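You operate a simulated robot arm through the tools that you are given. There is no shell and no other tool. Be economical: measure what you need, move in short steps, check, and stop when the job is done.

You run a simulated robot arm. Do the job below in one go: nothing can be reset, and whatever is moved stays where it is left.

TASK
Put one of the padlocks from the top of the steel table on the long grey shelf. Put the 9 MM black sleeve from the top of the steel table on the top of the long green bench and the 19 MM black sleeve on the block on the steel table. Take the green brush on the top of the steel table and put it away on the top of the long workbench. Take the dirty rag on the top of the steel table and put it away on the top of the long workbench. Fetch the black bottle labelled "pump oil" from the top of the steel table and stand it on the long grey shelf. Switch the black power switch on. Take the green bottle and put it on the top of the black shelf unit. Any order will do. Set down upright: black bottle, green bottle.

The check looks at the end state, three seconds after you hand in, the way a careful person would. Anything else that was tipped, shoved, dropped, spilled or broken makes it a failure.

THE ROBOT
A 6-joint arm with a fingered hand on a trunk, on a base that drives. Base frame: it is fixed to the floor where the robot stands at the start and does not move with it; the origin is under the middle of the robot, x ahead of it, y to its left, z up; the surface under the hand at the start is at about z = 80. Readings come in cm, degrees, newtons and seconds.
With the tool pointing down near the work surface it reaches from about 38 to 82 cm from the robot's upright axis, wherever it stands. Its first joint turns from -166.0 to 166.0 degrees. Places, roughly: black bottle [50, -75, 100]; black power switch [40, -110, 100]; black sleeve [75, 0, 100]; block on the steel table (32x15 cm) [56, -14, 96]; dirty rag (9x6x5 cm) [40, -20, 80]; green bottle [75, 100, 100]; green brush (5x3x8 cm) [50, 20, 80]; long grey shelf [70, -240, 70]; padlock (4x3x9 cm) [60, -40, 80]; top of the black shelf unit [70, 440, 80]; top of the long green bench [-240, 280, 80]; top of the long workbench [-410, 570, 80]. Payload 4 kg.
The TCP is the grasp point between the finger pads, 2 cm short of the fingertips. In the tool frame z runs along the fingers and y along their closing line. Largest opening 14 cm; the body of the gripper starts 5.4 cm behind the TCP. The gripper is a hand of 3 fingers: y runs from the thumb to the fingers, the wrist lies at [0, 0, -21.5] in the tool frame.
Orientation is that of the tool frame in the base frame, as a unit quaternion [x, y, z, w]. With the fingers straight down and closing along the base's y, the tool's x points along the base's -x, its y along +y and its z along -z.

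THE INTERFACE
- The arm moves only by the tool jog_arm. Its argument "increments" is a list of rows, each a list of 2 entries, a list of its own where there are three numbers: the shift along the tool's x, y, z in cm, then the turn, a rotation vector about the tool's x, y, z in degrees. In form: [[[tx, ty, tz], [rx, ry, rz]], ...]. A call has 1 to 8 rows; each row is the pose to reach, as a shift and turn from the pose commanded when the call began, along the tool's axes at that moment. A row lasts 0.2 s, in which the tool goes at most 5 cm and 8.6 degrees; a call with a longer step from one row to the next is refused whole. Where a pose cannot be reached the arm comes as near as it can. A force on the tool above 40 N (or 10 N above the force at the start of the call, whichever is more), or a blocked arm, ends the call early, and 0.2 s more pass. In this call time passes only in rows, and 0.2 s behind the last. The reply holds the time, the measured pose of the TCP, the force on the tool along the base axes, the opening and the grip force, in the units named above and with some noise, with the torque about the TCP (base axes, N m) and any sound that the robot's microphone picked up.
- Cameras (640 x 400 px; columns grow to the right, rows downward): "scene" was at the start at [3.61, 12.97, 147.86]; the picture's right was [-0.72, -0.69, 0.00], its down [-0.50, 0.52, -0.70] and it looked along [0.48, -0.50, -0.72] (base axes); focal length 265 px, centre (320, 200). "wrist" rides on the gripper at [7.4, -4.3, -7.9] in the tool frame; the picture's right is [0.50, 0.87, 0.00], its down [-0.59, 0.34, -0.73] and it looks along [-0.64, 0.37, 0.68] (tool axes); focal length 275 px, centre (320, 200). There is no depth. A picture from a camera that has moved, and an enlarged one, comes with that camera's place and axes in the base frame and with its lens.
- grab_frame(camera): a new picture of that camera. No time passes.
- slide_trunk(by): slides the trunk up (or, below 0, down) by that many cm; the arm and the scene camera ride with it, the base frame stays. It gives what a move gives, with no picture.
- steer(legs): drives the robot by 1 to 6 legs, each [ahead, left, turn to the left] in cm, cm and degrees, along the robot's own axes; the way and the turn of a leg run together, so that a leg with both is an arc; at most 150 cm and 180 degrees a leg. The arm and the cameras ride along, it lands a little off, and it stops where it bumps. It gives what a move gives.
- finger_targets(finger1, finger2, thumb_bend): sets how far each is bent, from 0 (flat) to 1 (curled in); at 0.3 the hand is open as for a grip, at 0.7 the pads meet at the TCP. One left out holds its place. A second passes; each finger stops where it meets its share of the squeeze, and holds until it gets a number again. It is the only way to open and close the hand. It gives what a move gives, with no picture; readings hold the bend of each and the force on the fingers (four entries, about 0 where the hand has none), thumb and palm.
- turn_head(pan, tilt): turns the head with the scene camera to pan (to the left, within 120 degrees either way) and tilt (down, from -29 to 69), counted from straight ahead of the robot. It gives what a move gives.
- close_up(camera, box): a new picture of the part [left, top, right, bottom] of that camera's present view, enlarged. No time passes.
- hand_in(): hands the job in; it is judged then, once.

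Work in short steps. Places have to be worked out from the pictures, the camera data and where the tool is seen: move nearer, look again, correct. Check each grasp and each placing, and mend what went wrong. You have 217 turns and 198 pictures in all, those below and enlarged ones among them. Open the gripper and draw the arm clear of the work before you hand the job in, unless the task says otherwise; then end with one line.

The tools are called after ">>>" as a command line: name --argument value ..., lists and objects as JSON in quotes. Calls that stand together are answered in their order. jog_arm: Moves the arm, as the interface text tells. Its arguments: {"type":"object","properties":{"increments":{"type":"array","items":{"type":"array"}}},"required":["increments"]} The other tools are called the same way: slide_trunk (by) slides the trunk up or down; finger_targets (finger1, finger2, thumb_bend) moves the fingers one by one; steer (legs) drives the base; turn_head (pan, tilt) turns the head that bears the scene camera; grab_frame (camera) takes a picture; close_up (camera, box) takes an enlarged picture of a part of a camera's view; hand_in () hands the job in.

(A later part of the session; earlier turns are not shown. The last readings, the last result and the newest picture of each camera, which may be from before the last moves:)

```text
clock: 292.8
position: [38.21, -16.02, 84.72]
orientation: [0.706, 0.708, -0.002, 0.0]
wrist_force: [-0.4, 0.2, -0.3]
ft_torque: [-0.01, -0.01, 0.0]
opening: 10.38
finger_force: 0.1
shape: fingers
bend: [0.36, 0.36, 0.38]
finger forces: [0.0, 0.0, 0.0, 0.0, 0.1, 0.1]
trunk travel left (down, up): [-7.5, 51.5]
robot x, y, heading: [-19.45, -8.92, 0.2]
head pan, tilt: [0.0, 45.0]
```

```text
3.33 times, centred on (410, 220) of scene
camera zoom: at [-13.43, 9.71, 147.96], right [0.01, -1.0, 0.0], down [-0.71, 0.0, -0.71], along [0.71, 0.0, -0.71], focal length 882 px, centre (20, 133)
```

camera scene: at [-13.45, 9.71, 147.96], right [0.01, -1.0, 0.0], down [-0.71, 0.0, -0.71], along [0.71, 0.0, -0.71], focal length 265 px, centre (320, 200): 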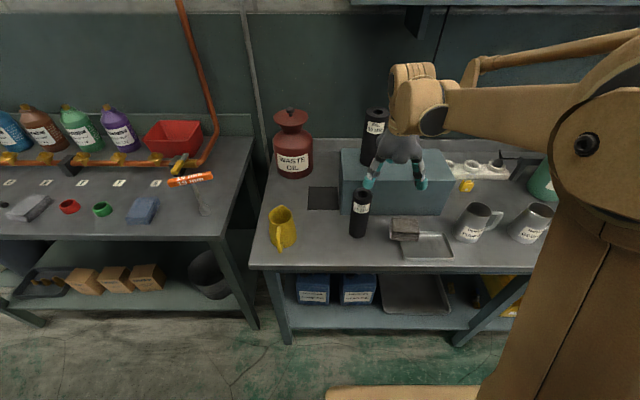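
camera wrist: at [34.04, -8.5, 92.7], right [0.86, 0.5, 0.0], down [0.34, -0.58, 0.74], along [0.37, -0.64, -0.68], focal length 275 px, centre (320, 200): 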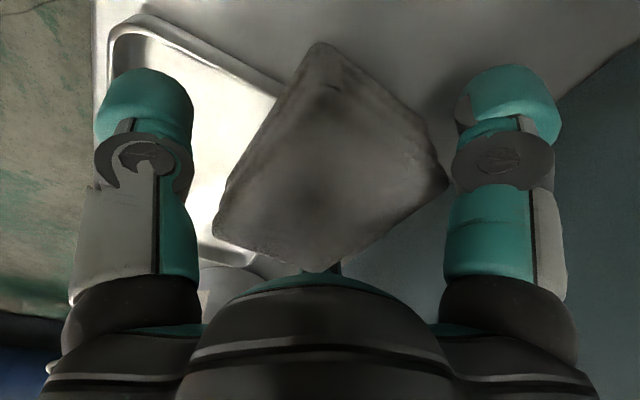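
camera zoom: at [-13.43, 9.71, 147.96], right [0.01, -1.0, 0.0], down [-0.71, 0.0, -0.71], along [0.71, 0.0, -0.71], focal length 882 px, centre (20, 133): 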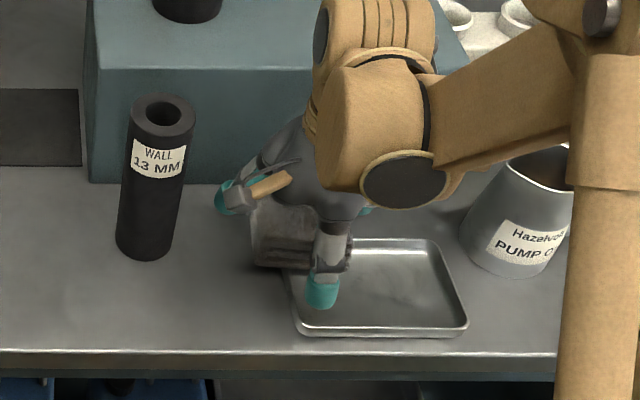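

The rag lies between thumb and fingers. Closing.

>>> finger_targets --finger1 0.7 --finger2 0.7 --thumb_bend 0.7

>>> jog_arm --increments '[[[0, 0, -1.5], [0, 0, 0]], [[0, 0, -4], [0, 0, 0]]]'

>>> grab_frame --camera "wrist"

>>> close_up --camera "scene" --box '[340, 160, 480, 280]'

```text
clock: 293.8
position: [38.12, -15.99, 84.88]
orientation: [0.706, 0.708, -0.001, 0.0]
wrist_force: [-0.1, 0.3, -0.7]
ft_torque: [-0.01, 0.01, -0.01]
opening: 5.4
finger_force: 34.2
shape: fingers
bend: [0.52, 0.46, 0.57]
finger forces: [13.9, 24.9, 0.1, 0.0, 29.6, 0.0]
trunk travel left (down, up): [-7.5, 51.5]
robot x, y, heading: [-19.58, -9.18, 0.4]
head pan, tilt: [0.0, 45.0]
```

```text
clock: 294.4
position: [38.22, -15.86, 88.88]
orientation: [0.705, 0.709, -0.001, -0.001]
wrist_force: [0.4, -0.2, -0.5]
ft_torque: [-0.02, -0.02, -0.02]
opening: 5.37
finger_force: 34.3
shape: fingers
bend: [0.52, 0.46, 0.57]
finger forces: [13.8, 24.8, 0.0, 0.0, 29.4, 0.0]
trunk travel left (down, up): [-7.5, 51.5]
robot x, y, heading: [-19.56, -9.06, 0.4]
head pan, tilt: [0.0, 45.0]
```

```text
71 pictures are left
camera wrist: at [34.11, -8.48, 96.71], right [0.86, 0.5, 0.0], down [0.34, -0.58, 0.74], along [0.37, -0.64, -0.68], focal length 275 px, centre (320, 200)
```

wrist: 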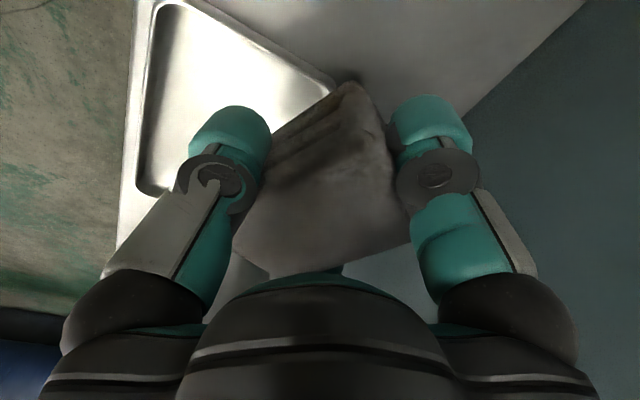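

```text
3.33 times, centred on (410, 220) of scene
camera zoom: at [-13.48, 9.71, 147.96], right [0.01, -1.0, 0.0], down [-0.71, 0.0, -0.71], along [0.71, 0.0, -0.71], focal length 882 px, centre (20, 133)
```

zoom: 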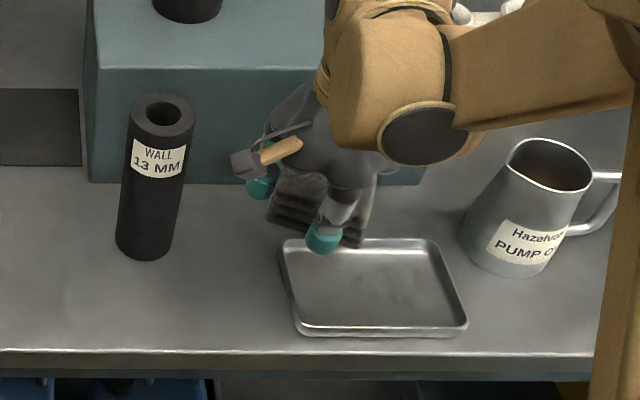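

Rag is held and the tray undisturbed. I raise it and drive to the long workbench.

>>> jog_arm --increments '[[[0, 0, -5], [0, 0, 0]], [[0, 0, -10], [0, 0, 0]], [[0, 0, -15], [0, 0, 0]], [[0, 0, -20], [0, 0, 0]], [[0, 0, -25], [0, 0, 0]], [[0, 0, -30], [0, 0, 0]], [[0, 0, -33], [0, 0, 0]]]'

>>> steer --legs '[[-32, 0, 0], [0, 0, 89.5], [150, 0, 0], [150, 0, 0], [150, 0, 0]]'

```text
clock: 296.0
position: [38.36, -15.94, 122.09]
orientation: [0.706, 0.708, -0.002, 0.001]
wrist_force: [0.4, -0.6, -0.8]
ft_torque: [0.0, -0.01, -0.01]
opening: 5.41
finger_force: 33.0
shape: fingers
bend: [0.52, 0.46, 0.57]
finger forces: [13.5, 22.9, 0.0, 0.0, 28.9, 0.0]
trunk travel left (down, up): [-7.5, 51.5]
robot x, y, heading: [-19.7, -9.09, 0.3]
head pan, tilt: [0.0, 45.0]
```

```text
clock: 323.1
position: [-50.94, 497.48, 122.01]
orientation: [-0.003, 1.0, -0.001, 0.001]
wrist_force: [0.0, 1.2, -0.4]
ft_torque: [-0.01, 0.0, 0.0]
opening: 5.35
finger_force: 31.7
shape: fingers
bend: [0.52, 0.46, 0.57]
finger forces: [13.7, 21.5, 0.1, 0.0, 27.6, 0.0]
trunk travel left (down, up): [-7.5, 51.5]
robot x, y, heading: [-57.44, 439.75, 90.8]
head pan, tilt: [0.0, 45.0]
```

>>> steer --legs '[[0, 0, -0.8], [0, 150, 0], [0, 150, 0]]'

>>> turn_head --pan 15 --tilt 30

>>> grab_frame --camera "scene"

```text
clock: 337.8
position: [-349.5, 500.08, 122.03]
orientation: [0.004, 1.0, 0.0, 0.001]
wrist_force: [-0.1, 0.1, -0.4]
ft_torque: [0.03, -0.01, -0.01]
opening: 5.33
finger_force: 31.4
shape: fingers
bend: [0.52, 0.46, 0.57]
finger forces: [13.5, 21.6, 0.1, 0.1, 27.7, 0.1]
trunk travel left (down, up): [-7.5, 51.5]
robot x, y, heading: [-356.79, 442.69, 89.6]
head pan, tilt: [0.0, 45.0]
```

```text
clock: 338.6
position: [-349.5, 500.08, 122.15]
orientation: [0.005, 1.0, -0.001, 0.001]
wrist_force: [0.2, 0.0, -0.8]
ft_torque: [-0.02, 0.03, -0.02]
opening: 5.32
finger_force: 31.6
shape: fingers
bend: [0.52, 0.46, 0.57]
finger forces: [13.7, 21.5, 0.0, 0.0, 27.7, 0.0]
trunk travel left (down, up): [-7.5, 51.5]
robot x, y, heading: [-357.15, 442.21, 89.8]
head pan, tilt: [15.0, 30.0]
```

```text
69 pictures are left
camera scene: at [-378.26, 448.97, 150.21], right [0.97, 0.25, 0.0], down [0.13, -0.48, -0.87], along [-0.22, 0.84, -0.5], focal length 265 px, centre (320, 200)
```

scene: 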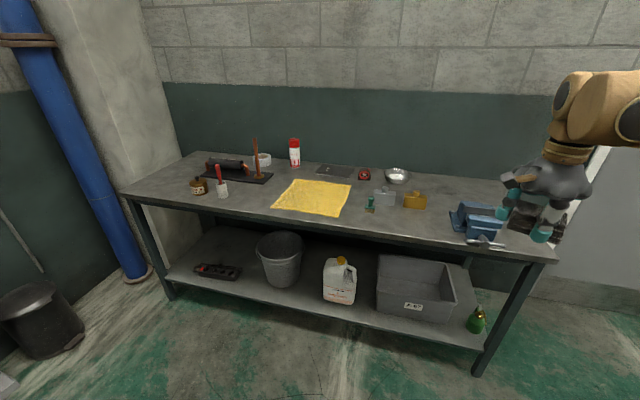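

Spot for the rag: about (-364.5, 549), between the brush and the vise. I drive there.

>>> steer --legs '[[0, 15, 0], [44, 0, 0]]'

>>> turn_head --pan 0 --tilt 40

>>> grab_frame --camera "scene"

>>> grab_frame --camera "wrist"

```text
clock: 342.2
position: [-364.02, 544.28, 122.06]
orientation: [0.005, 1.0, -0.001, 0.001]
wrist_force: [-0.1, 0.1, -0.9]
ft_torque: [-0.01, -0.02, 0.0]
opening: 5.33
finger_force: 31.9
shape: fingers
bend: [0.52, 0.46, 0.57]
finger forces: [13.5, 21.5, 0.0, 0.0, 27.8, 0.1]
trunk travel left (down, up): [-7.5, 51.5]
robot x, y, heading: [-371.58, 486.39, 89.6]
head pan, tilt: [15.0, 30.0]
```

```text
clock: 343.0
position: [-364.04, 544.27, 122.06]
orientation: [0.004, 1.0, -0.001, 0.001]
wrist_force: [-0.4, 0.3, -1.2]
ft_torque: [0.01, 0.02, -0.02]
opening: 5.34
finger_force: 31.3
shape: fingers
bend: [0.52, 0.46, 0.57]
finger forces: [13.6, 21.5, 0.1, 0.0, 27.7, 0.1]
trunk travel left (down, up): [-7.5, 51.5]
robot x, y, heading: [-371.7, 486.66, 89.7]
head pan, tilt: [0.0, 40.0]
```

```text
68 pictures are left
camera scene: at [-390.51, 492.96, 148.69], right [1.0, -0.01, 0.0], down [0.0, -0.64, -0.77], along [0.0, 0.77, -0.64], focal length 265 px, centre (320, 200)
```

scene: 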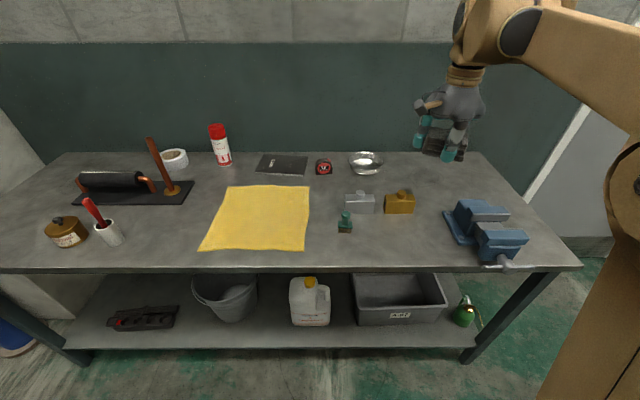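

```text
67 pictures are left
camera wrist: at [-371.32, 540.13, 130.0], right [-0.49, 0.87, 0.0], down [0.59, 0.34, 0.74], along [0.64, 0.36, -0.68], focal length 275 px, centre (320, 200)
```

wrist: 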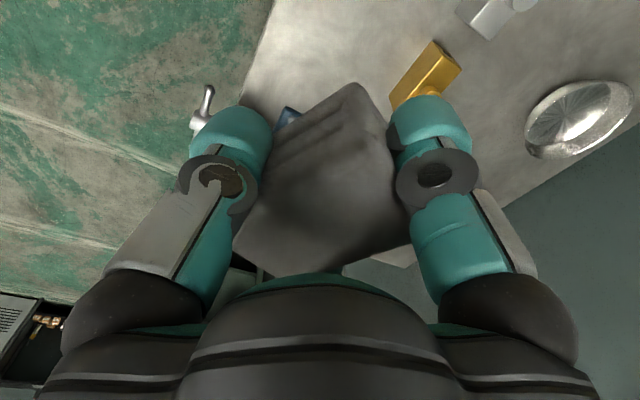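

>>> jog_arm --increments '[[[1.5, 3.8, 2], [0, 0, 0]], [[1.5, 3.8, 7], [0, 0, 0]], [[1.5, 3.8, 12], [0, 0, 0]], [[1.5, 3.8, 17], [0, 0, 0]], [[1.5, 3.8, 22], [0, 0, 0]], [[1.5, 3.8, 26], [0, 0, 0]]]'

>>> jog_arm --increments '[[[0, 0, 1.5], [0, 0, 0]], [[0, 0, 3], [0, 0, 0]], [[0, 0, 4], [0, 0, 0]], [[0, 0, 4.7], [0, 0, 0]], [[0, 0, 5.2], [0, 0, 0]], [[0, 0, 5.7], [0, 0, 0]], [[0, 0, 6.2], [0, 0, 0]]]'

>>> close_up --camera "scene" --box '[320, 160, 480, 280]'

```text
clock: 344.4
position: [-365.29, 547.84, 96.17]
orientation: [0.004, 1.0, -0.001, 0.0]
wrist_force: [0.2, 0.0, -1.3]
ft_torque: [0.02, 0.0, -0.02]
opening: 5.3
finger_force: 30.8
shape: fingers
bend: [0.52, 0.46, 0.57]
finger forces: [13.4, 20.9, 0.1, 0.1, 27.3, 0.1]
trunk travel left (down, up): [-7.5, 51.5]
robot x, y, heading: [-371.3, 486.29, 89.7]
head pan, tilt: [0.0, 40.0]
```

```text
clock: 346.0
position: [-365.45, 547.95, 89.92]
orientation: [0.004, 1.0, 0.0, 0.001]
wrist_force: [-0.2, 0.5, -1.2]
ft_torque: [0.01, 0.01, -0.04]
opening: 5.29
finger_force: 30.5
shape: fingers
bend: [0.52, 0.46, 0.57]
finger forces: [13.3, 20.8, 0.0, 0.1, 27.4, 0.0]
trunk travel left (down, up): [-7.5, 51.5]
robot x, y, heading: [-371.6, 486.42, 89.9]
head pan, tilt: [0.0, 40.0]
```

```text
3.33 times, centred on (400, 220) of scene
camera zoom: at [-390.51, 492.97, 148.69], right [1.0, -0.01, 0.0], down [0.0, -0.64, -0.77], along [0.01, 0.77, -0.64], focal length 882 px, centre (53, 133)
```

zoom: 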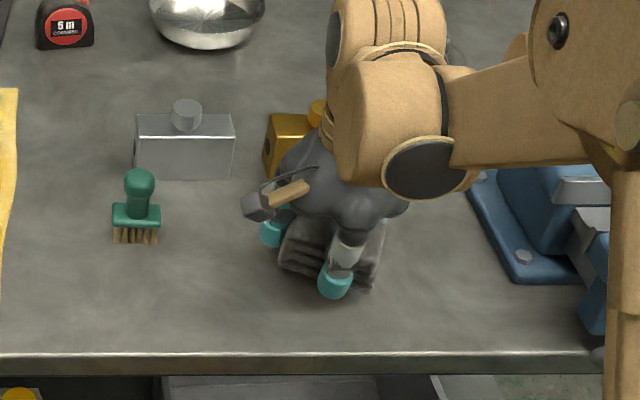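

Near the surface now. I lower in small steps until contact.

>>> jog_arm --increments '[[[0, 0, 0.4], [0, 0, 0]], [[0, 0, 0.8], [0, 0, 0]], [[0, 0, 1.2], [0, 0, 0]], [[0, 0, 1.5], [0, 0, 0]]]'

```text
clock: 347.0
position: [-365.37, 548.18, 88.39]
orientation: [0.003, 1.0, -0.001, 0.0]
wrist_force: [0.8, 0.0, -1.4]
ft_torque: [0.03, 0.01, 0.02]
opening: 5.3
finger_force: 31.2
shape: fingers
bend: [0.52, 0.46, 0.57]
finger forces: [13.3, 20.9, 0.1, 0.0, 27.5, 0.0]
trunk travel left (down, up): [-7.5, 51.5]
robot x, y, heading: [-371.52, 486.47, 89.2]
head pan, tilt: [0.0, 40.0]
```

>>> jog_arm --increments '[[[0, 0, 0.3], [0, 0, 0]], [[0, 0, 0.6], [0, 0, 0]], [[0, 0, 0.9], [0, 0, 0]]]'

>>> close_up --camera "scene" --box '[340, 180, 460, 270]'

```text
clock: 347.8
position: [-365.31, 548.07, 87.8]
orientation: [0.004, 1.0, 0.0, 0.002]
wrist_force: [-0.6, 5.3, 31.0]
ft_torque: [-0.85, -0.35, 0.32]
opening: 5.24
finger_force: 37.7
shape: fingers
bend: [0.52, 0.46, 0.58]
finger forces: [14.0, 30.0, 0.0, 0.0, 31.9, 0.1]
trunk travel left (down, up): [-7.5, 51.5]
robot x, y, heading: [-371.69, 486.6, 89.4]
head pan, tilt: [0.0, 40.0]
stopped in row 3: the force on the tool passed its limit at 45 N (the readings are from after the stop); the commanded pose is now the measured one
```

```text
4.44 times, centred on (400, 225) of scene
camera zoom: at [-390.55, 492.74, 148.72], right [1.0, -0.01, 0.0], down [0.0, -0.64, -0.77], along [0.01, 0.77, -0.64], focal length 1176 px, centre (-36, 89)
```

zoom: 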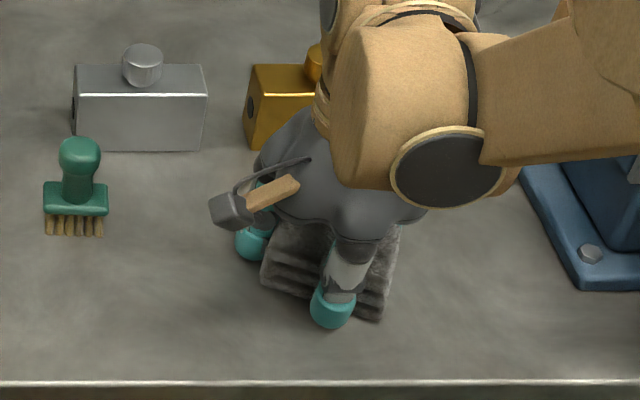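

Contact. I ease off slightly, release, and check.

>>> jog_arm --increments '[[[0, 0, -0.3], [0, 0, 0]]]'

>>> finger_targets --finger1 0.38 --finger2 0.38 --thumb_bend 0.4

>>> grab_frame --camera "wrist"

```text
clock: 348.2
position: [-365.42, 548.13, 87.95]
orientation: [0.005, 1.0, -0.001, 0.002]
wrist_force: [-1.1, -2.0, 5.1]
ft_torque: [-0.31, -0.15, -0.09]
opening: 5.26
finger_force: 33.4
shape: fingers
bend: [0.52, 0.46, 0.58]
finger forces: [13.2, 22.6, 0.0, 0.0, 30.6, 0.0]
trunk travel left (down, up): [-7.5, 51.5]
robot x, y, heading: [-371.58, 486.61, 89.5]
head pan, tilt: [0.0, 40.0]
```

```text
clock: 349.2
position: [-365.34, 548.21, 87.96]
orientation: [0.004, 1.0, 0.0, 0.001]
wrist_force: [-0.5, 0.6, 0.1]
ft_torque: [-0.01, -0.03, -0.06]
opening: 9.76
finger_force: 0.0
shape: fingers
bend: [0.38, 0.38, 0.4]
finger forces: [0.0, 0.0, 0.0, 0.0, 0.1, 0.0]
trunk travel left (down, up): [-7.5, 51.5]
robot x, y, heading: [-371.37, 486.84, 89.5]
head pan, tilt: [0.0, 40.0]
```

```text
64 pictures are left
camera wrist: at [-372.69, 543.98, 95.83], right [-0.49, 0.87, 0.0], down [0.59, 0.33, 0.74], along [0.64, 0.36, -0.68], focal length 275 px, centre (320, 200)
```

wrist: 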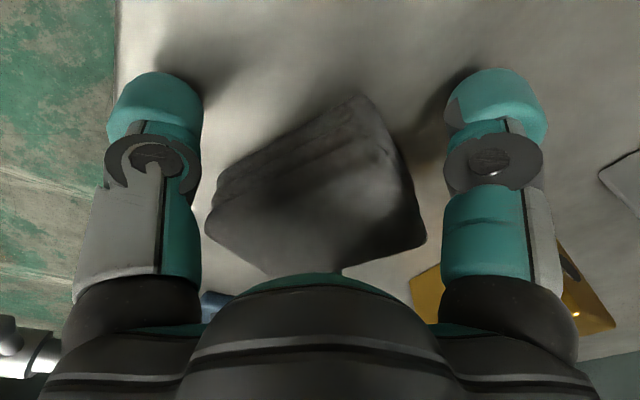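

>>> jog_arm --increments '[[[0, 0, -4], [0, 0, 0]], [[0, 0, -9], [0, 0, 0]], [[0, 0, -14], [0, 0, 0]], [[0, 0, -19], [0, 0, 0]], [[0, 0, -24], [0, 0, 0]], [[0, -3, -28], [0, 0, 0]], [[0, -7, -30], [0, 0, 0]], [[0, -11, -31], [0, 0, 0]]]'

>>> grab_frame --camera "scene"

```text
clock: 351.0
position: [-365.31, 536.93, 119.07]
orientation: [0.004, 1.0, 0.0, 0.0]
wrist_force: [-0.1, -0.5, 0.1]
ft_torque: [-0.02, 0.01, -0.04]
opening: 9.8
finger_force: 0.0
shape: fingers
bend: [0.38, 0.38, 0.4]
finger forces: [0.0, 0.0, 0.0, 0.0, 0.1, 0.0]
trunk travel left (down, up): [-7.5, 51.5]
robot x, y, heading: [-371.44, 486.3, 89.5]
head pan, tilt: [0.0, 40.0]
```

```text
63 pictures are left
camera scene: at [-390.52, 492.86, 148.69], right [1.0, -0.01, 0.0], down [0.0, -0.64, -0.77], along [0.0, 0.77, -0.64], focal length 265 px, centre (320, 200)
```

scene: 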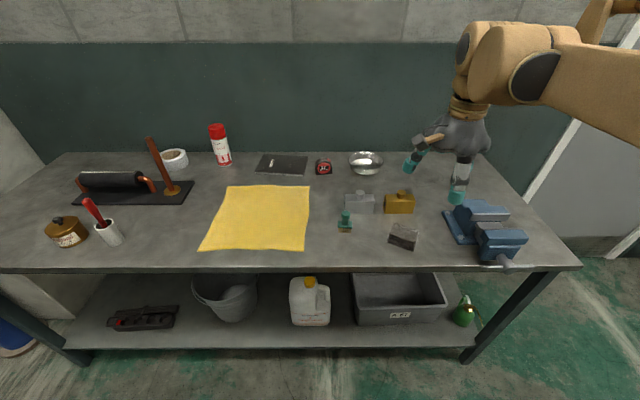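

Brush and rag are on the workbench. I turn the hand back and drive to the corridor, then look at the black shelf unit.

>>> jog_arm --increments '[[[0, 0, -2], [0, 0, -8]], [[0, 0, -2], [0, 0, -16]], [[0, 0, -2], [0, 0, -24]], [[0, 0, -2], [0, 0, -32]], [[0, 0, -2], [0, 0, -40]], [[0, 0, -2], [0, 0, -48]], [[0, 0, -2], [0, 0, -56]], [[0, 0, -2], [0, 0, -64]]]'

>>> jog_arm --increments '[[[0, 0, 0], [0, 0, -8]], [[0, 0, 0], [0, 0, -16]], [[0, 0, 0], [0, 0, -24]]]'

>>> steer --legs '[[-46, -20, 0.5], [0, -150, 0], [0, -150, 0]]'

>>> turn_head --pan -90 --tilt 25

>>> grab_frame --camera "scene"

```text
clock: 352.8
position: [-365.53, 537.1, 120.78]
orientation: [-0.528, 0.849, -0.001, 0.002]
wrist_force: [-1.0, 0.2, 0.2]
ft_torque: [-0.04, 0.02, 0.0]
opening: 9.79
finger_force: 0.0
shape: fingers
bend: [0.38, 0.38, 0.4]
finger forces: [0.0, 0.0, 0.1, 0.1, 0.0, 0.1]
trunk travel left (down, up): [-7.5, 51.5]
robot x, y, heading: [-371.32, 486.52, 89.7]
head pan, tilt: [0.0, 40.0]
```

```text
clock: 353.6
position: [-365.66, 537.11, 120.9]
orientation: [-0.692, 0.722, 0.0, 0.001]
wrist_force: [0.6, 0.5, 0.6]
ft_torque: [0.01, -0.01, 0.0]
opening: 9.78
finger_force: 0.1
shape: fingers
bend: [0.38, 0.38, 0.4]
finger forces: [0.0, 0.0, 0.1, 0.0, 0.1, 0.0]
trunk travel left (down, up): [-7.5, 51.5]
robot x, y, heading: [-371.93, 486.84, 89.7]
head pan, tilt: [0.0, 40.0]
```

```text
clock: 370.6
position: [-44.59, 488.66, 120.91]
orientation: [-0.68, 0.734, -0.001, 0.001]
wrist_force: [-0.2, 0.1, -0.1]
ft_torque: [-0.02, -0.01, 0.02]
opening: 9.82
finger_force: 0.0
shape: fingers
bend: [0.38, 0.38, 0.4]
finger forces: [0.1, 0.0, 0.1, 0.0, 0.0, 0.0]
trunk travel left (down, up): [-7.5, 51.5]
robot x, y, heading: [-52.54, 438.6, 87.4]
head pan, tilt: [0.0, 40.0]
```

```text
clock: 372.2
position: [-44.72, 488.59, 120.94]
orientation: [-0.679, 0.734, 0.0, 0.0]
wrist_force: [0.0, 0.4, 0.3]
ft_torque: [0.04, -0.03, 0.01]
opening: 9.81
finger_force: 0.1
shape: fingers
bend: [0.38, 0.38, 0.4]
finger forces: [0.1, 0.1, 0.1, 0.0, 0.0, 0.0]
trunk travel left (down, up): [-7.5, 51.5]
robot x, y, heading: [-52.36, 438.38, 87.7]
head pan, tilt: [-90.0, 25.0]
```

```text
62 pictures are left
camera scene: at [-62.22, 436.52, 151.02], right [-0.04, -1.0, 0.0], down [-0.42, 0.02, -0.91], along [0.91, -0.04, -0.42], focal length 265 px, centre (320, 200)
```

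scene: 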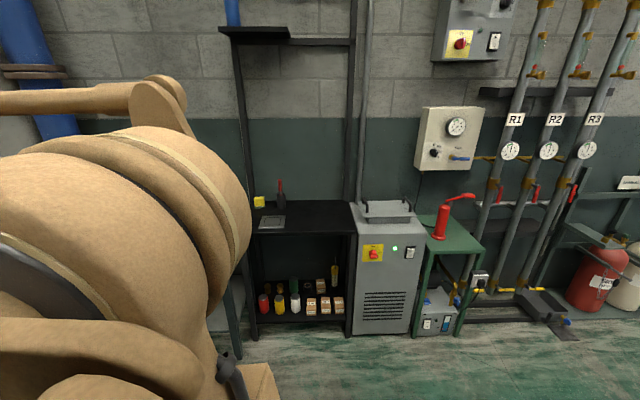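

Black shelf unit top: x≈51–87, y≈414–467, z≈80; free area near (66, 436). Now I fetch the green bottle.

>>> steer --legs '[[0, 0, 2.5], [-150, 0, 0], [-150, 0, 0], [-42, 0, 0], [0, 0, -90], [25, 0, 0]]'

>>> turn_head --pan 0 --tilt 35

>>> grab_frame --camera "scene"

>>> grab_frame --camera "wrist"

```text
clock: 394.8
position: [30.47, 87.09, 120.91]
orientation: [0.015, 1.0, -0.001, 0.0]
wrist_force: [0.2, -0.2, 0.9]
ft_torque: [0.03, 0.04, 0.01]
opening: 9.8
finger_force: 0.1
shape: fingers
bend: [0.38, 0.38, 0.4]
finger forces: [0.0, 0.0, 0.1, 0.1, 0.1, 0.0]
trunk travel left (down, up): [-7.5, 51.5]
robot x, y, heading: [-20.51, 92.1, 0.5]
head pan, tilt: [-90.0, 25.0]
```

```text
clock: 396.4
position: [30.22, 87.12, 120.86]
orientation: [0.015, 1.0, -0.001, 0.0]
wrist_force: [0.4, -0.7, 0.3]
ft_torque: [-0.02, 0.01, -0.01]
opening: 9.79
finger_force: 0.0
shape: fingers
bend: [0.38, 0.38, 0.4]
finger forces: [0.0, 0.1, 0.0, 0.0, 0.0, 0.0]
trunk travel left (down, up): [-7.5, 51.5]
robot x, y, heading: [-20.25, 92.52, 0.6]
head pan, tilt: [0.0, 35.0]
```

```text
61 pictures are left
camera scene: at [-13.76, 111.28, 149.44], right [0.01, -1.0, 0.0], down [-0.57, 0.0, -0.82], along [0.82, 0.01, -0.57], focal length 265 px, centre (320, 200)
```

scene: 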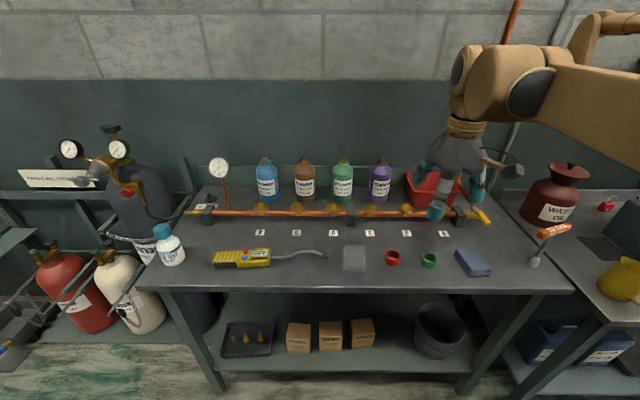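

```text
60 pictures are left
camera wrist: at [22.92, 83.22, 128.83], right [-0.47, 0.88, 0.0], down [0.6, 0.32, 0.73], along [0.65, 0.35, -0.68], focal length 275 px, centre (320, 200)
```

wrist: 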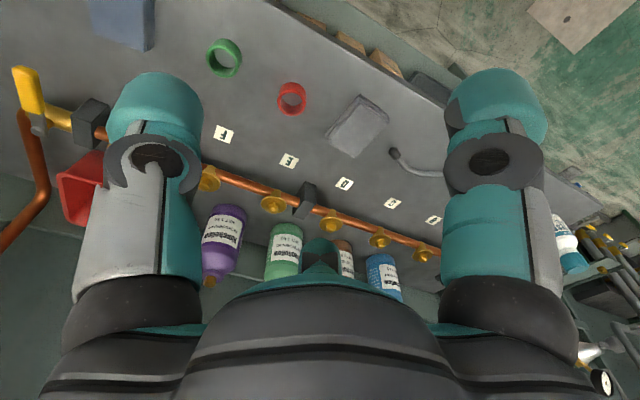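

>>> close_up --camera "scene" --box '[280, 140, 420, 240]'

>>> close_up --camera "wrist" --box '[180, 150, 420, 310]'

```text
4.00 times, centred on (350, 190) of scene
camera zoom: at [-13.76, 111.28, 149.44], right [0.01, -1.0, 0.0], down [-0.57, 0.0, -0.82], along [0.82, 0.01, -0.57], focal length 1059 px, centre (200, 240)
```

zoom: 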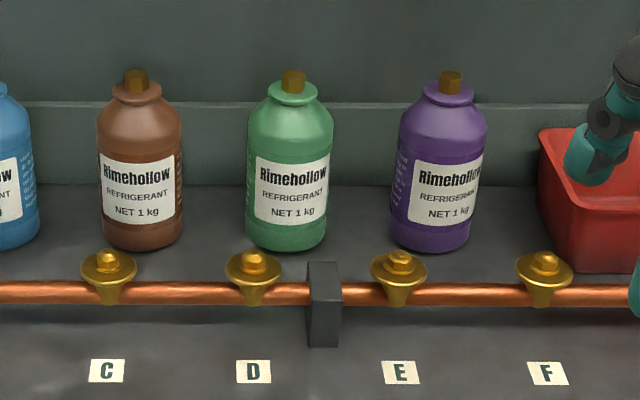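

```text
2.50 times, centred on (300, 230) of wrist
camera zoom: at [22.92, 83.22, 128.83], right [-0.47, 0.88, 0.0], down [0.6, 0.32, 0.73], along [0.65, 0.35, -0.68], focal length 688 px, centre (370, 125)
```

zoom: 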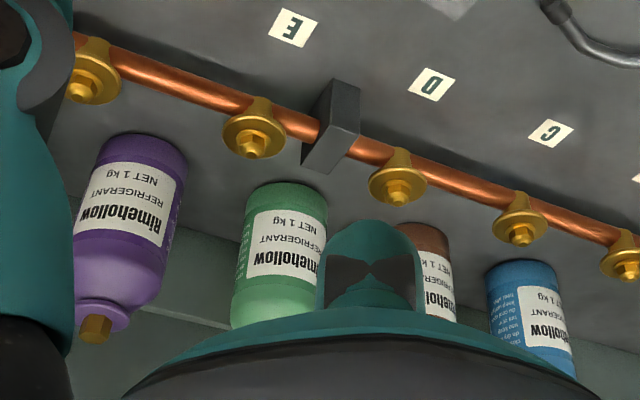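

The green bottle (canister, ~9 cm wide, top z≈100) stands at about (87.8,102), behind a pipe with valves. I'll take its body with the hand tilted ~55°; first I move the base closer.

>>> steer --legs '[[0, 11, -0.6], [23, 0, 0]]'

>>> finger_targets --finger1 0.28 --finger2 0.28 --thumb_bend 0.28

>>> jog_arm --increments '[[[0, 0, 2], [0, -8, 0]], [[0, 0, 4], [0, -16, 0]], [[0, 0, 6], [0, -24, 0]], [[0, 0, 8], [0, -32, 0]], [[0, 0, 10], [0, -40, 0]], [[0, 0, 11], [0, -48, 0]], [[0, 0, 12], [0, -55, 0]]]'

>>> grab_frame --camera "wrist"

>>> grab_frame --camera "scene"

```text
clock: 398.9
position: [52.88, 97.3, 120.97]
orientation: [0.021, 1.0, -0.001, 0.0]
wrist_force: [0.3, -0.9, 0.0]
ft_torque: [-0.02, 0.02, -0.02]
opening: 9.79
finger_force: 0.1
shape: fingers
bend: [0.38, 0.38, 0.4]
finger forces: [0.0, 0.1, 0.1, 0.0, 0.0, 0.0]
trunk travel left (down, up): [-7.5, 51.5]
robot x, y, heading: [2.23, 103.25, -0.3]
head pan, tilt: [0.0, 35.0]
```

```text
clock: 399.9
position: [52.93, 97.33, 120.93]
orientation: [0.021, 1.0, -0.001, 0.001]
wrist_force: [-0.6, -0.7, -0.3]
ft_torque: [-0.02, 0.01, 0.0]
opening: 12.76
finger_force: 0.1
shape: fingers
bend: [0.28, 0.28, 0.28]
finger forces: [0.1, 0.0, 0.0, 0.0, 0.0, 0.0]
trunk travel left (down, up): [-7.5, 51.5]
robot x, y, heading: [2.07, 103.06, -0.3]
head pan, tilt: [0.0, 35.0]
```

```text
clock: 401.5
position: [52.81, 97.2, 108.84]
orientation: [0.018, 0.886, -0.011, 0.463]
wrist_force: [-0.3, 1.1, 0.0]
ft_torque: [0.02, -0.02, 0.0]
opening: 12.77
finger_force: 0.1
shape: fingers
bend: [0.28, 0.28, 0.28]
finger forces: [0.1, 0.0, 0.0, 0.1, 0.0, 0.1]
trunk travel left (down, up): [-7.5, 51.5]
robot x, y, heading: [2.07, 103.22, -0.4]
head pan, tilt: [0.0, 35.0]
```

```text
57 pictures are left
camera wrist: at [42.04, 93.53, 107.38], right [-0.25, 0.88, -0.41], down [-0.25, 0.35, 0.9], along [0.94, 0.33, 0.13], focal length 275 px, centre (320, 200)
```

wrist: 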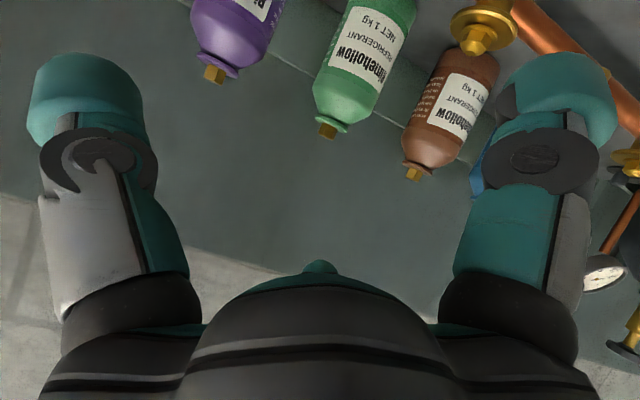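

```text
56 pictures are left
camera scene: at [9.09, 122.01, 149.44], right [-0.01, -1.0, 0.0], down [-0.57, 0.0, -0.82], along [0.82, 0.0, -0.57], focal length 265 px, centre (320, 200)
```

scene: 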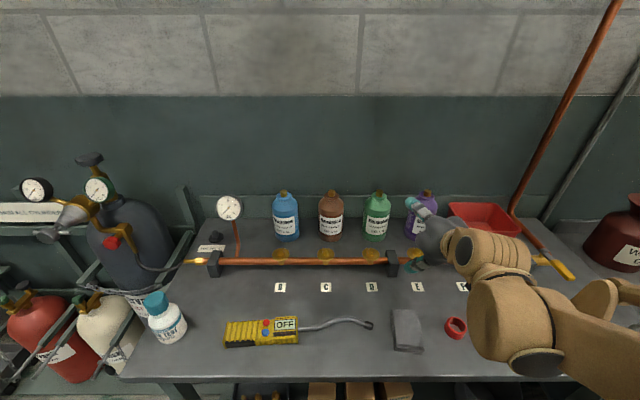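

Triangulating both views: bottle at (78.3,102.5), base z≈85, nozzle top z≈104. I set tilt 50°, straighten the yaw, and move to a staging point in front of it.

>>> jog_arm --increments '[[[-1.5, 1.4, 2.9], [-0.5, 1.2, -0.35]], [[-3, 2.9, 5.8], [-1, 2.5, -0.7]], [[-4.5, 4.3, 8.7], [-1.5, 3.8, -1.1]], [[-5.93, 5.75, 11.66], [-2.05, 5, -1.43]]]'

>>> grab_frame --camera "wrist"

>>> close_up --camera "scene" --box '[300, 170, 460, 300]'

```text
clock: 402.5
position: [66.1, 102.51, 106.89]
orientation: [-0.001, 0.907, 0.001, 0.421]
wrist_force: [-0.2, 0.4, -0.3]
ft_torque: [-0.04, -0.01, -0.02]
opening: 12.8
finger_force: 0.0
shape: fingers
bend: [0.28, 0.28, 0.28]
finger forces: [0.0, 0.0, 0.0, 0.1, 0.0, 0.0]
trunk travel left (down, up): [-7.5, 51.5]
robot x, y, heading: [2.36, 103.26, -0.4]
head pan, tilt: [0.0, 35.0]
```

```text
55 pictures are left
camera wrist: at [55.46, 98.25, 106.32], right [-0.32, 0.87, -0.38], down [-0.18, 0.34, 0.92], along [0.93, 0.37, 0.05], focal length 275 px, centre (320, 200)
```

wrist: 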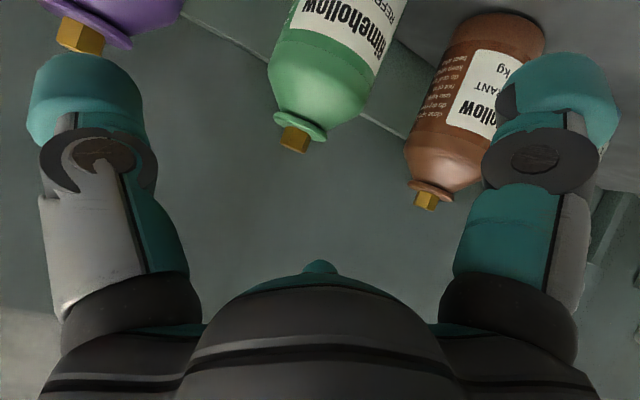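

```text
3.08 times, centred on (380, 235) of scene
camera zoom: at [9.16, 122.02, 149.44], right [-0.01, -1.0, 0.0], down [-0.57, 0.0, -0.82], along [0.82, 0.0, -0.57], focal length 814 px, centre (135, 92)
```

zoom: 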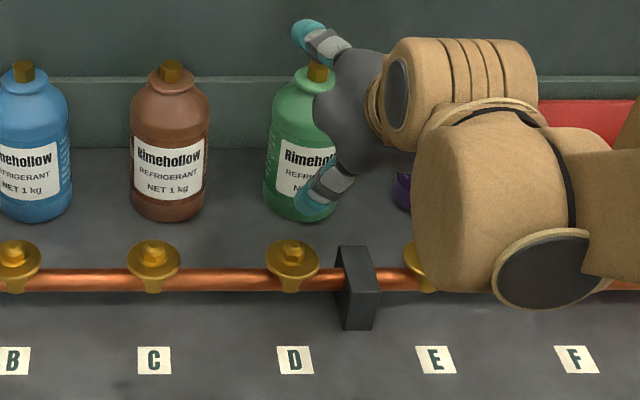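

Bottle confirmed at (78,103.1). I advance along the tool axis around it.

>>> jog_arm --increments '[[[0.1, 0.4, 4], [0, 0, 0]], [[0.2, 0.6, 8], [0, 0, 0]], [[0.3, 0.6, 12], [0, 0, 0]]]'

>>> grab_frame --camera "wrist"

>>> close_up --camera "scene" --box '[300, 170, 460, 300]'

```text
clock: 403.3
position: [75.06, 103.03, 98.82]
orientation: [-0.001, 0.906, 0.0, 0.423]
wrist_force: [0.5, -0.9, 0.1]
ft_torque: [0.04, 0.0, 0.03]
opening: 12.82
finger_force: 0.2
shape: fingers
bend: [0.28, 0.28, 0.28]
finger forces: [0.0, 0.1, 0.0, 0.1, 0.1, 0.0]
trunk travel left (down, up): [-7.5, 51.5]
robot x, y, heading: [2.16, 103.41, -0.2]
head pan, tilt: [0.0, 35.0]
```

```text
53 pictures are left
camera wrist: at [64.33, 98.8, 98.28], right [-0.32, 0.87, -0.38], down [-0.19, 0.34, 0.92], along [0.93, 0.37, 0.05], focal length 275 px, centre (320, 200)
```

wrist: 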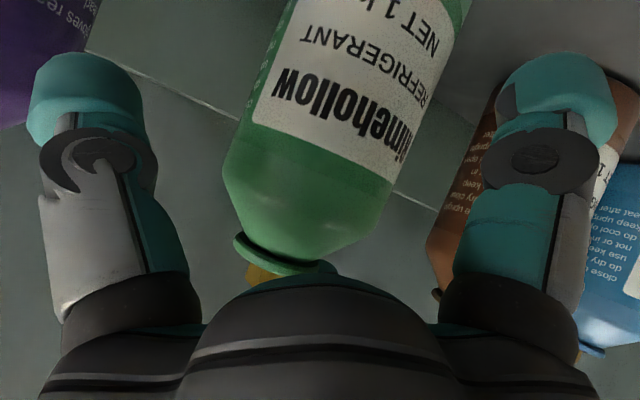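

```text
3.08 times, centred on (380, 235) of scene
camera zoom: at [9.16, 122.01, 149.44], right [-0.01, -1.0, 0.0], down [-0.57, 0.0, -0.82], along [0.82, 0.0, -0.57], focal length 814 px, centre (135, 92)
```

zoom: 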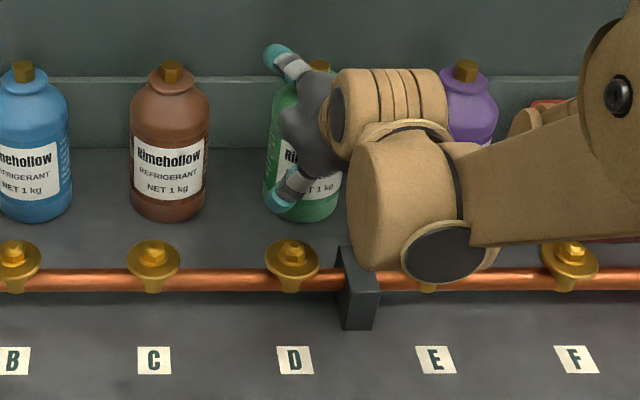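

The nozzle will pass close to the palm; I advance only 2.6 cm more, to about (77.2, 103.1, 97.2), then close.

>>> jog_arm --increments '[[[-0.1, 0, 1.3], [0, 0, 0]], [[-0.1, 0, 2.7], [0, 0, 0]]]'

>>> finger_targets --finger1 0.7 --finger2 0.7 --thumb_bend 0.7

>>> grab_frame --camera "wrist"

>>> close_up --camera "scene" --box '[300, 170, 460, 300]'

```text
clock: 403.9
position: [77.07, 103.12, 97.21]
orientation: [-0.002, 0.906, 0.0, 0.424]
wrist_force: [-1.4, 1.5, 3.6]
ft_torque: [0.05, -0.14, 0.04]
opening: 12.77
finger_force: 1.9
shape: fingers
bend: [0.28, 0.27, 0.28]
finger forces: [0.0, 3.3, 0.0, 0.0, 0.0, 0.0]
trunk travel left (down, up): [-7.5, 51.5]
robot x, y, heading: [2.07, 103.27, -0.3]
head pan, tilt: [0.0, 35.0]
```

```text
clock: 404.9
position: [76.94, 103.13, 97.33]
orientation: [-0.001, 0.906, 0.0, 0.424]
wrist_force: [-2.5, 3.3, 9.3]
ft_torque: [-0.32, 0.31, -0.1]
opening: 8.55
finger_force: 42.6
shape: fingers
bend: [0.44, 0.43, 0.47]
finger forces: [15.1, 29.1, 0.1, 0.1, 40.0, 0.0]
trunk travel left (down, up): [-7.5, 51.5]
robot x, y, heading: [2.04, 103.19, -0.4]
head pan, tilt: [0.0, 35.0]
```

```text
51 pictures are left
camera wrist: at [66.32, 98.86, 96.7], right [-0.32, 0.86, -0.38], down [-0.19, 0.34, 0.92], along [0.93, 0.37, 0.05], focal length 275 px, centre (320, 200)
```

wrist: 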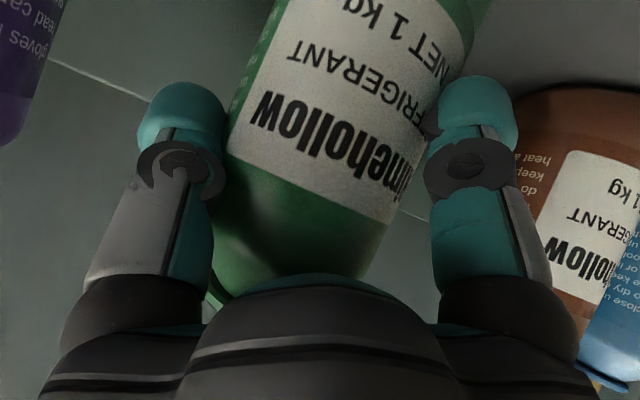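

```text
3.08 times, centred on (380, 235) of scene
camera zoom: at [8.95, 122.07, 149.44], right [-0.01, -1.0, 0.0], down [-0.57, 0.0, -0.82], along [0.82, 0.0, -0.57], focal length 814 px, centre (135, 92)
```

zoom: 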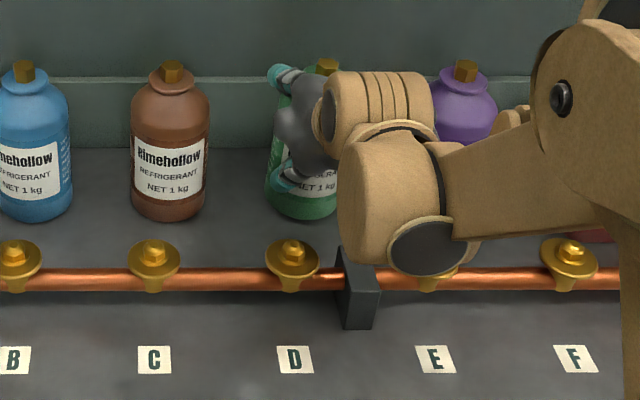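

Firm grip around the body. I lift straight up a few cm and check.

>>> jog_arm --increments '[[[-1.5, 0, -1.3], [0, 0, 0]], [[-4, 0, -3.4], [0, 0, 0]]]'

>>> close_up --camera "scene" --box '[300, 150, 460, 280]'

```text
clock: 405.5
position: [77.16, 103.09, 102.57]
orientation: [-0.001, 0.907, 0.001, 0.422]
wrist_force: [0.1, 0.5, -12.3]
ft_torque: [0.0, 0.18, -0.05]
opening: 8.49
finger_force: 40.0
shape: fingers
bend: [0.44, 0.43, 0.47]
finger forces: [11.1, 29.0, 0.0, 0.1, 39.8, 0.1]
trunk travel left (down, up): [-7.5, 51.5]
robot x, y, heading: [1.99, 103.09, -0.3]
head pan, tilt: [0.0, 35.0]
```

```text
3.08 times, centred on (380, 215) of scene
camera zoom: at [9.22, 122.0, 149.43], right [-0.01, -1.0, 0.0], down [-0.57, 0.0, -0.82], along [0.82, 0.0, -0.57], focal length 814 px, centre (135, 154)
```

zoom: 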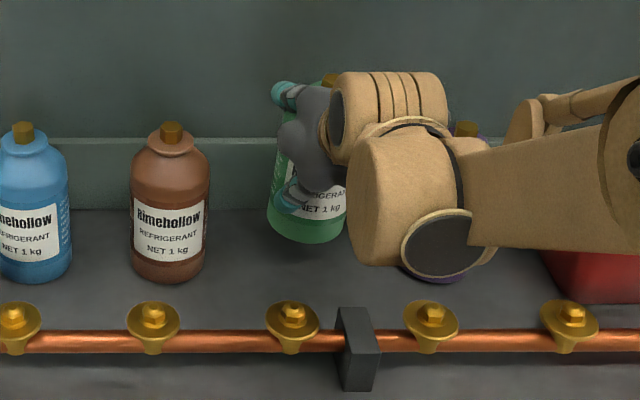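

>>> jog_arm --increments '[[[-3.7, 0, -3.15], [0, 0, 0]], [[-7.4, 0, -6.3], [0, 0, 0]], [[-11.1, 0, -9.45], [0, 0, 0]], [[-14.8, 0, -12.6], [0, 0, 0]], [[-11.7, 0, -16.3], [0, 0, 0]], [[-8.7, 0, -19.9], [0, 0, 0]], [[-5.6, 0, -23.6], [0, 0, 0]], [[-2.5, 0, -27.3], [0, 0, 0]]]'

>>> grab_frame --camera "scene"

```text
clock: 407.3
position: [57.52, 103.24, 122.14]
orientation: [-0.001, 0.907, 0.0, 0.422]
wrist_force: [-0.6, -0.4, -11.6]
ft_torque: [0.02, 0.22, 0.01]
opening: 8.26
finger_force: 40.1
shape: fingers
bend: [0.45, 0.43, 0.48]
finger forces: [11.3, 31.0, 0.1, 0.0, 37.8, 0.0]
trunk travel left (down, up): [-7.5, 51.5]
robot x, y, heading: [2.19, 103.33, -0.3]
head pan, tilt: [0.0, 35.0]
```

```text
48 pictures are left
camera scene: at [9.0, 122.01, 149.44], right [-0.01, -1.0, 0.0], down [-0.57, 0.0, -0.82], along [0.82, 0.0, -0.57], focal length 265 px, centre (320, 200)
```

scene: 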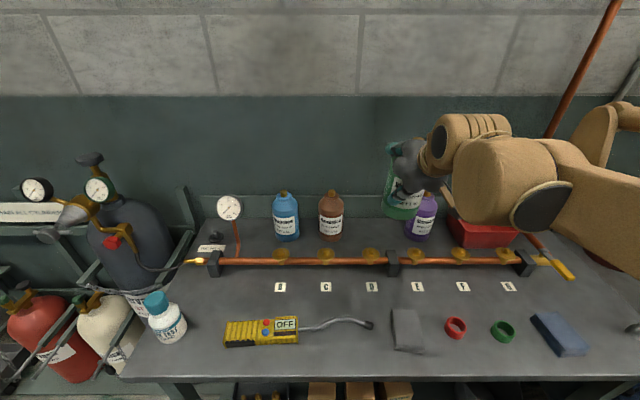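

Held well. I back off and strafe along the corridor to the black shelf unit.

>>> steer --legs '[[-55, 0, 0.3], [0, 150, 0], [0, 150, 0], [0, 37, 0]]'

>>> turn_head --pan 0 --tilt 30

>>> grab_frame --camera "scene"

```text
clock: 426.5
position: [-7.08, 442.8, 122.13]
orientation: [-0.02, 0.907, 0.009, 0.422]
wrist_force: [-0.7, 0.1, -11.9]
ft_torque: [0.01, 0.23, 0.0]
opening: 8.26
finger_force: 40.0
shape: fingers
bend: [0.45, 0.43, 0.48]
finger forces: [11.0, 31.0, 0.0, 0.0, 37.6, 0.1]
trunk travel left (down, up): [-7.5, 51.5]
robot x, y, heading: [-62.64, 440.63, 2.1]
head pan, tilt: [0.0, 35.0]
```

```text
clock: 427.2
position: [-7.09, 442.73, 122.03]
orientation: [-0.02, 0.907, 0.008, 0.422]
wrist_force: [-0.3, 1.7, -12.7]
ft_torque: [0.06, 0.19, -0.02]
opening: 8.22
finger_force: 39.8
shape: fingers
bend: [0.45, 0.43, 0.48]
finger forces: [11.0, 30.9, 0.0, 0.0, 37.7, 0.1]
trunk travel left (down, up): [-7.5, 51.5]
robot x, y, heading: [-62.47, 440.81, 2.0]
head pan, tilt: [0.0, 30.0]
```

```text
47 pictures are left
camera scene: at [-56.14, 459.51, 150.21], right [0.04, -1.0, 0.0], down [-0.5, -0.02, -0.87], along [0.86, 0.03, -0.5], focal length 265 px, centre (320, 200)
```

scene: 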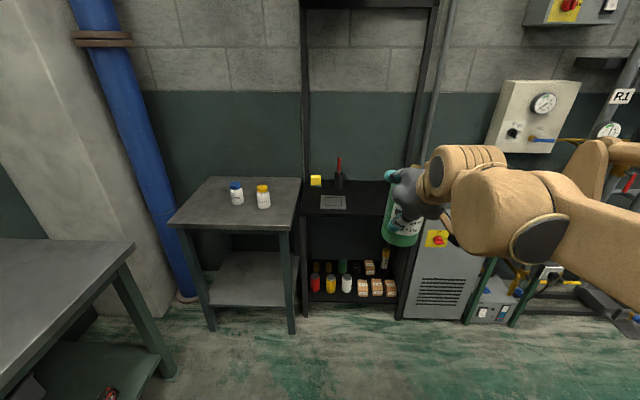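

I align heading and drive up to the shelf unit, aiming at a placing spot near (62, 435.5).

>>> steer --legs '[[0, 0, -2], [50, -5, 0]]'

>>> turn_head --pan 0 --tilt 40

>>> grab_frame --camera "scene"

>>> grab_frame --camera "wrist"

```text
clock: 430.5
position: [42.64, 435.32, 121.99]
orientation: [-0.001, 0.907, 0.0, 0.422]
wrist_force: [0.2, -0.9, -12.2]
ft_torque: [0.05, 0.17, 0.02]
opening: 8.27
finger_force: 40.1
shape: fingers
bend: [0.45, 0.43, 0.48]
finger forces: [10.8, 31.0, 0.0, 0.0, 37.6, 0.0]
trunk travel left (down, up): [-7.5, 51.5]
robot x, y, heading: [-13.04, 435.4, -0.2]
head pan, tilt: [0.0, 30.0]
```

```text
clock: 431.2
position: [42.62, 435.43, 122.09]
orientation: [-0.001, 0.907, 0.0, 0.421]
wrist_force: [0.4, -0.2, -12.1]
ft_torque: [0.02, 0.2, -0.01]
opening: 8.26
finger_force: 39.7
shape: fingers
bend: [0.45, 0.43, 0.48]
finger forces: [10.9, 30.9, 0.1, 0.0, 37.6, 0.1]
trunk travel left (down, up): [-7.5, 51.5]
robot x, y, heading: [-13.07, 435.15, -0.2]
head pan, tilt: [0.0, 40.0]
```

```text
46 pictures are left
camera scene: at [-6.21, 454.15, 148.68], right [0.0, -1.0, 0.0], down [-0.64, 0.0, -0.77], along [0.77, 0.0, -0.64], focal length 265 px, centre (320, 200)
```

scene: 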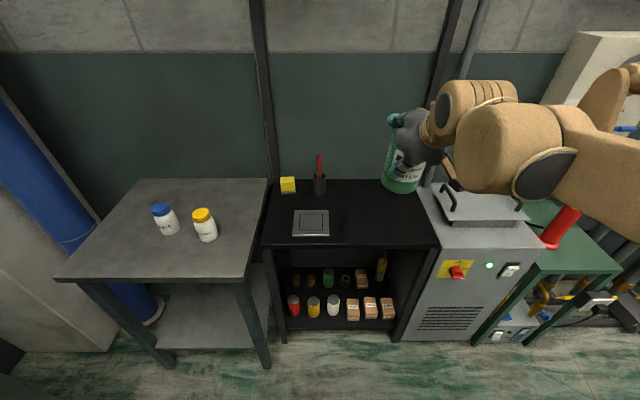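

```text
45 pictures are left
camera wrist: at [32.0, 431.09, 121.52], right [-0.32, 0.87, -0.38], down [-0.18, 0.34, 0.92], along [0.93, 0.37, 0.05], focal length 275 px, centre (320, 200)
```

wrist: 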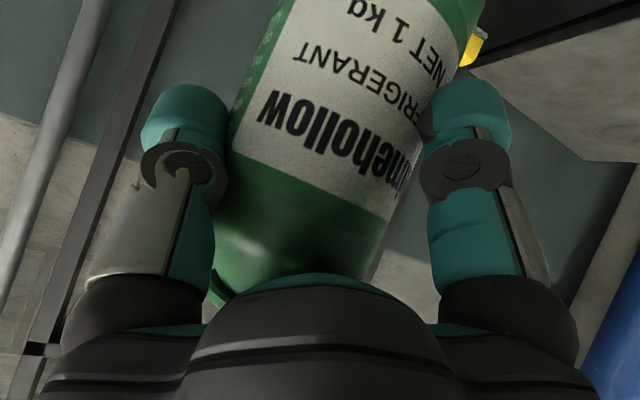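

The posts are at the back, so the front is open. The top is clear between the silver plate and the right edge; I carry the bottle over (64, 432.5).

>>> jog_arm --increments '[[[-2.83, -0.5, 3.37], [0, 0, 0]], [[-5.66, -1.0, 6.74], [0, 0, 0]], [[-8.5, -1.5, 10.1], [0, 0, 0]], [[-11.33, -2.0, 13.46], [0, 0, 0]], [[-14.17, -2.5, 16.83], [0, 0, 0]], [[-10.73, -2.5, 19.73], [0, 0, 0]], [[-7.29, -2.5, 22.63], [0, 0, 0]], [[-3.85, -2.5, 25.53], [0, 0, 0]]]'

>>> grab_frame --camera "scene"

```text
clock: 433.0
position: [64.83, 432.82, 108.7]
orientation: [-0.001, 0.906, 0.0, 0.422]
wrist_force: [0.3, -0.1, -12.4]
ft_torque: [0.03, 0.19, -0.01]
opening: 8.18
finger_force: 38.7
shape: fingers
bend: [0.45, 0.43, 0.48]
finger forces: [10.8, 30.0, 0.0, 0.0, 37.3, 0.1]
trunk travel left (down, up): [-7.5, 51.5]
robot x, y, heading: [-12.79, 435.19, -0.3]
head pan, tilt: [0.0, 40.0]
```

```text
44 pictures are left
camera scene: at [-6.07, 454.14, 148.67], right [0.0, -1.0, 0.0], down [-0.64, 0.0, -0.76], along [0.76, 0.0, -0.64], focal length 265 px, centre (320, 200)
```

scene: 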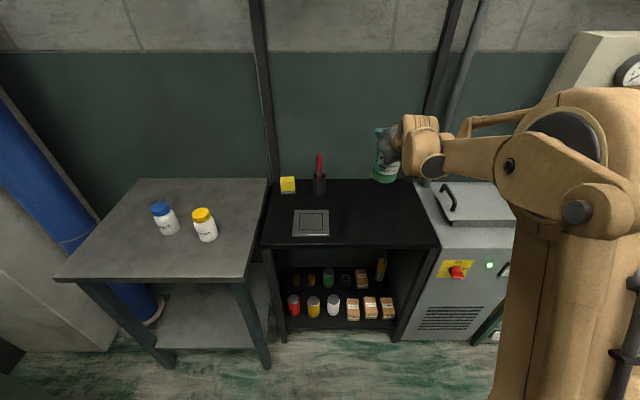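

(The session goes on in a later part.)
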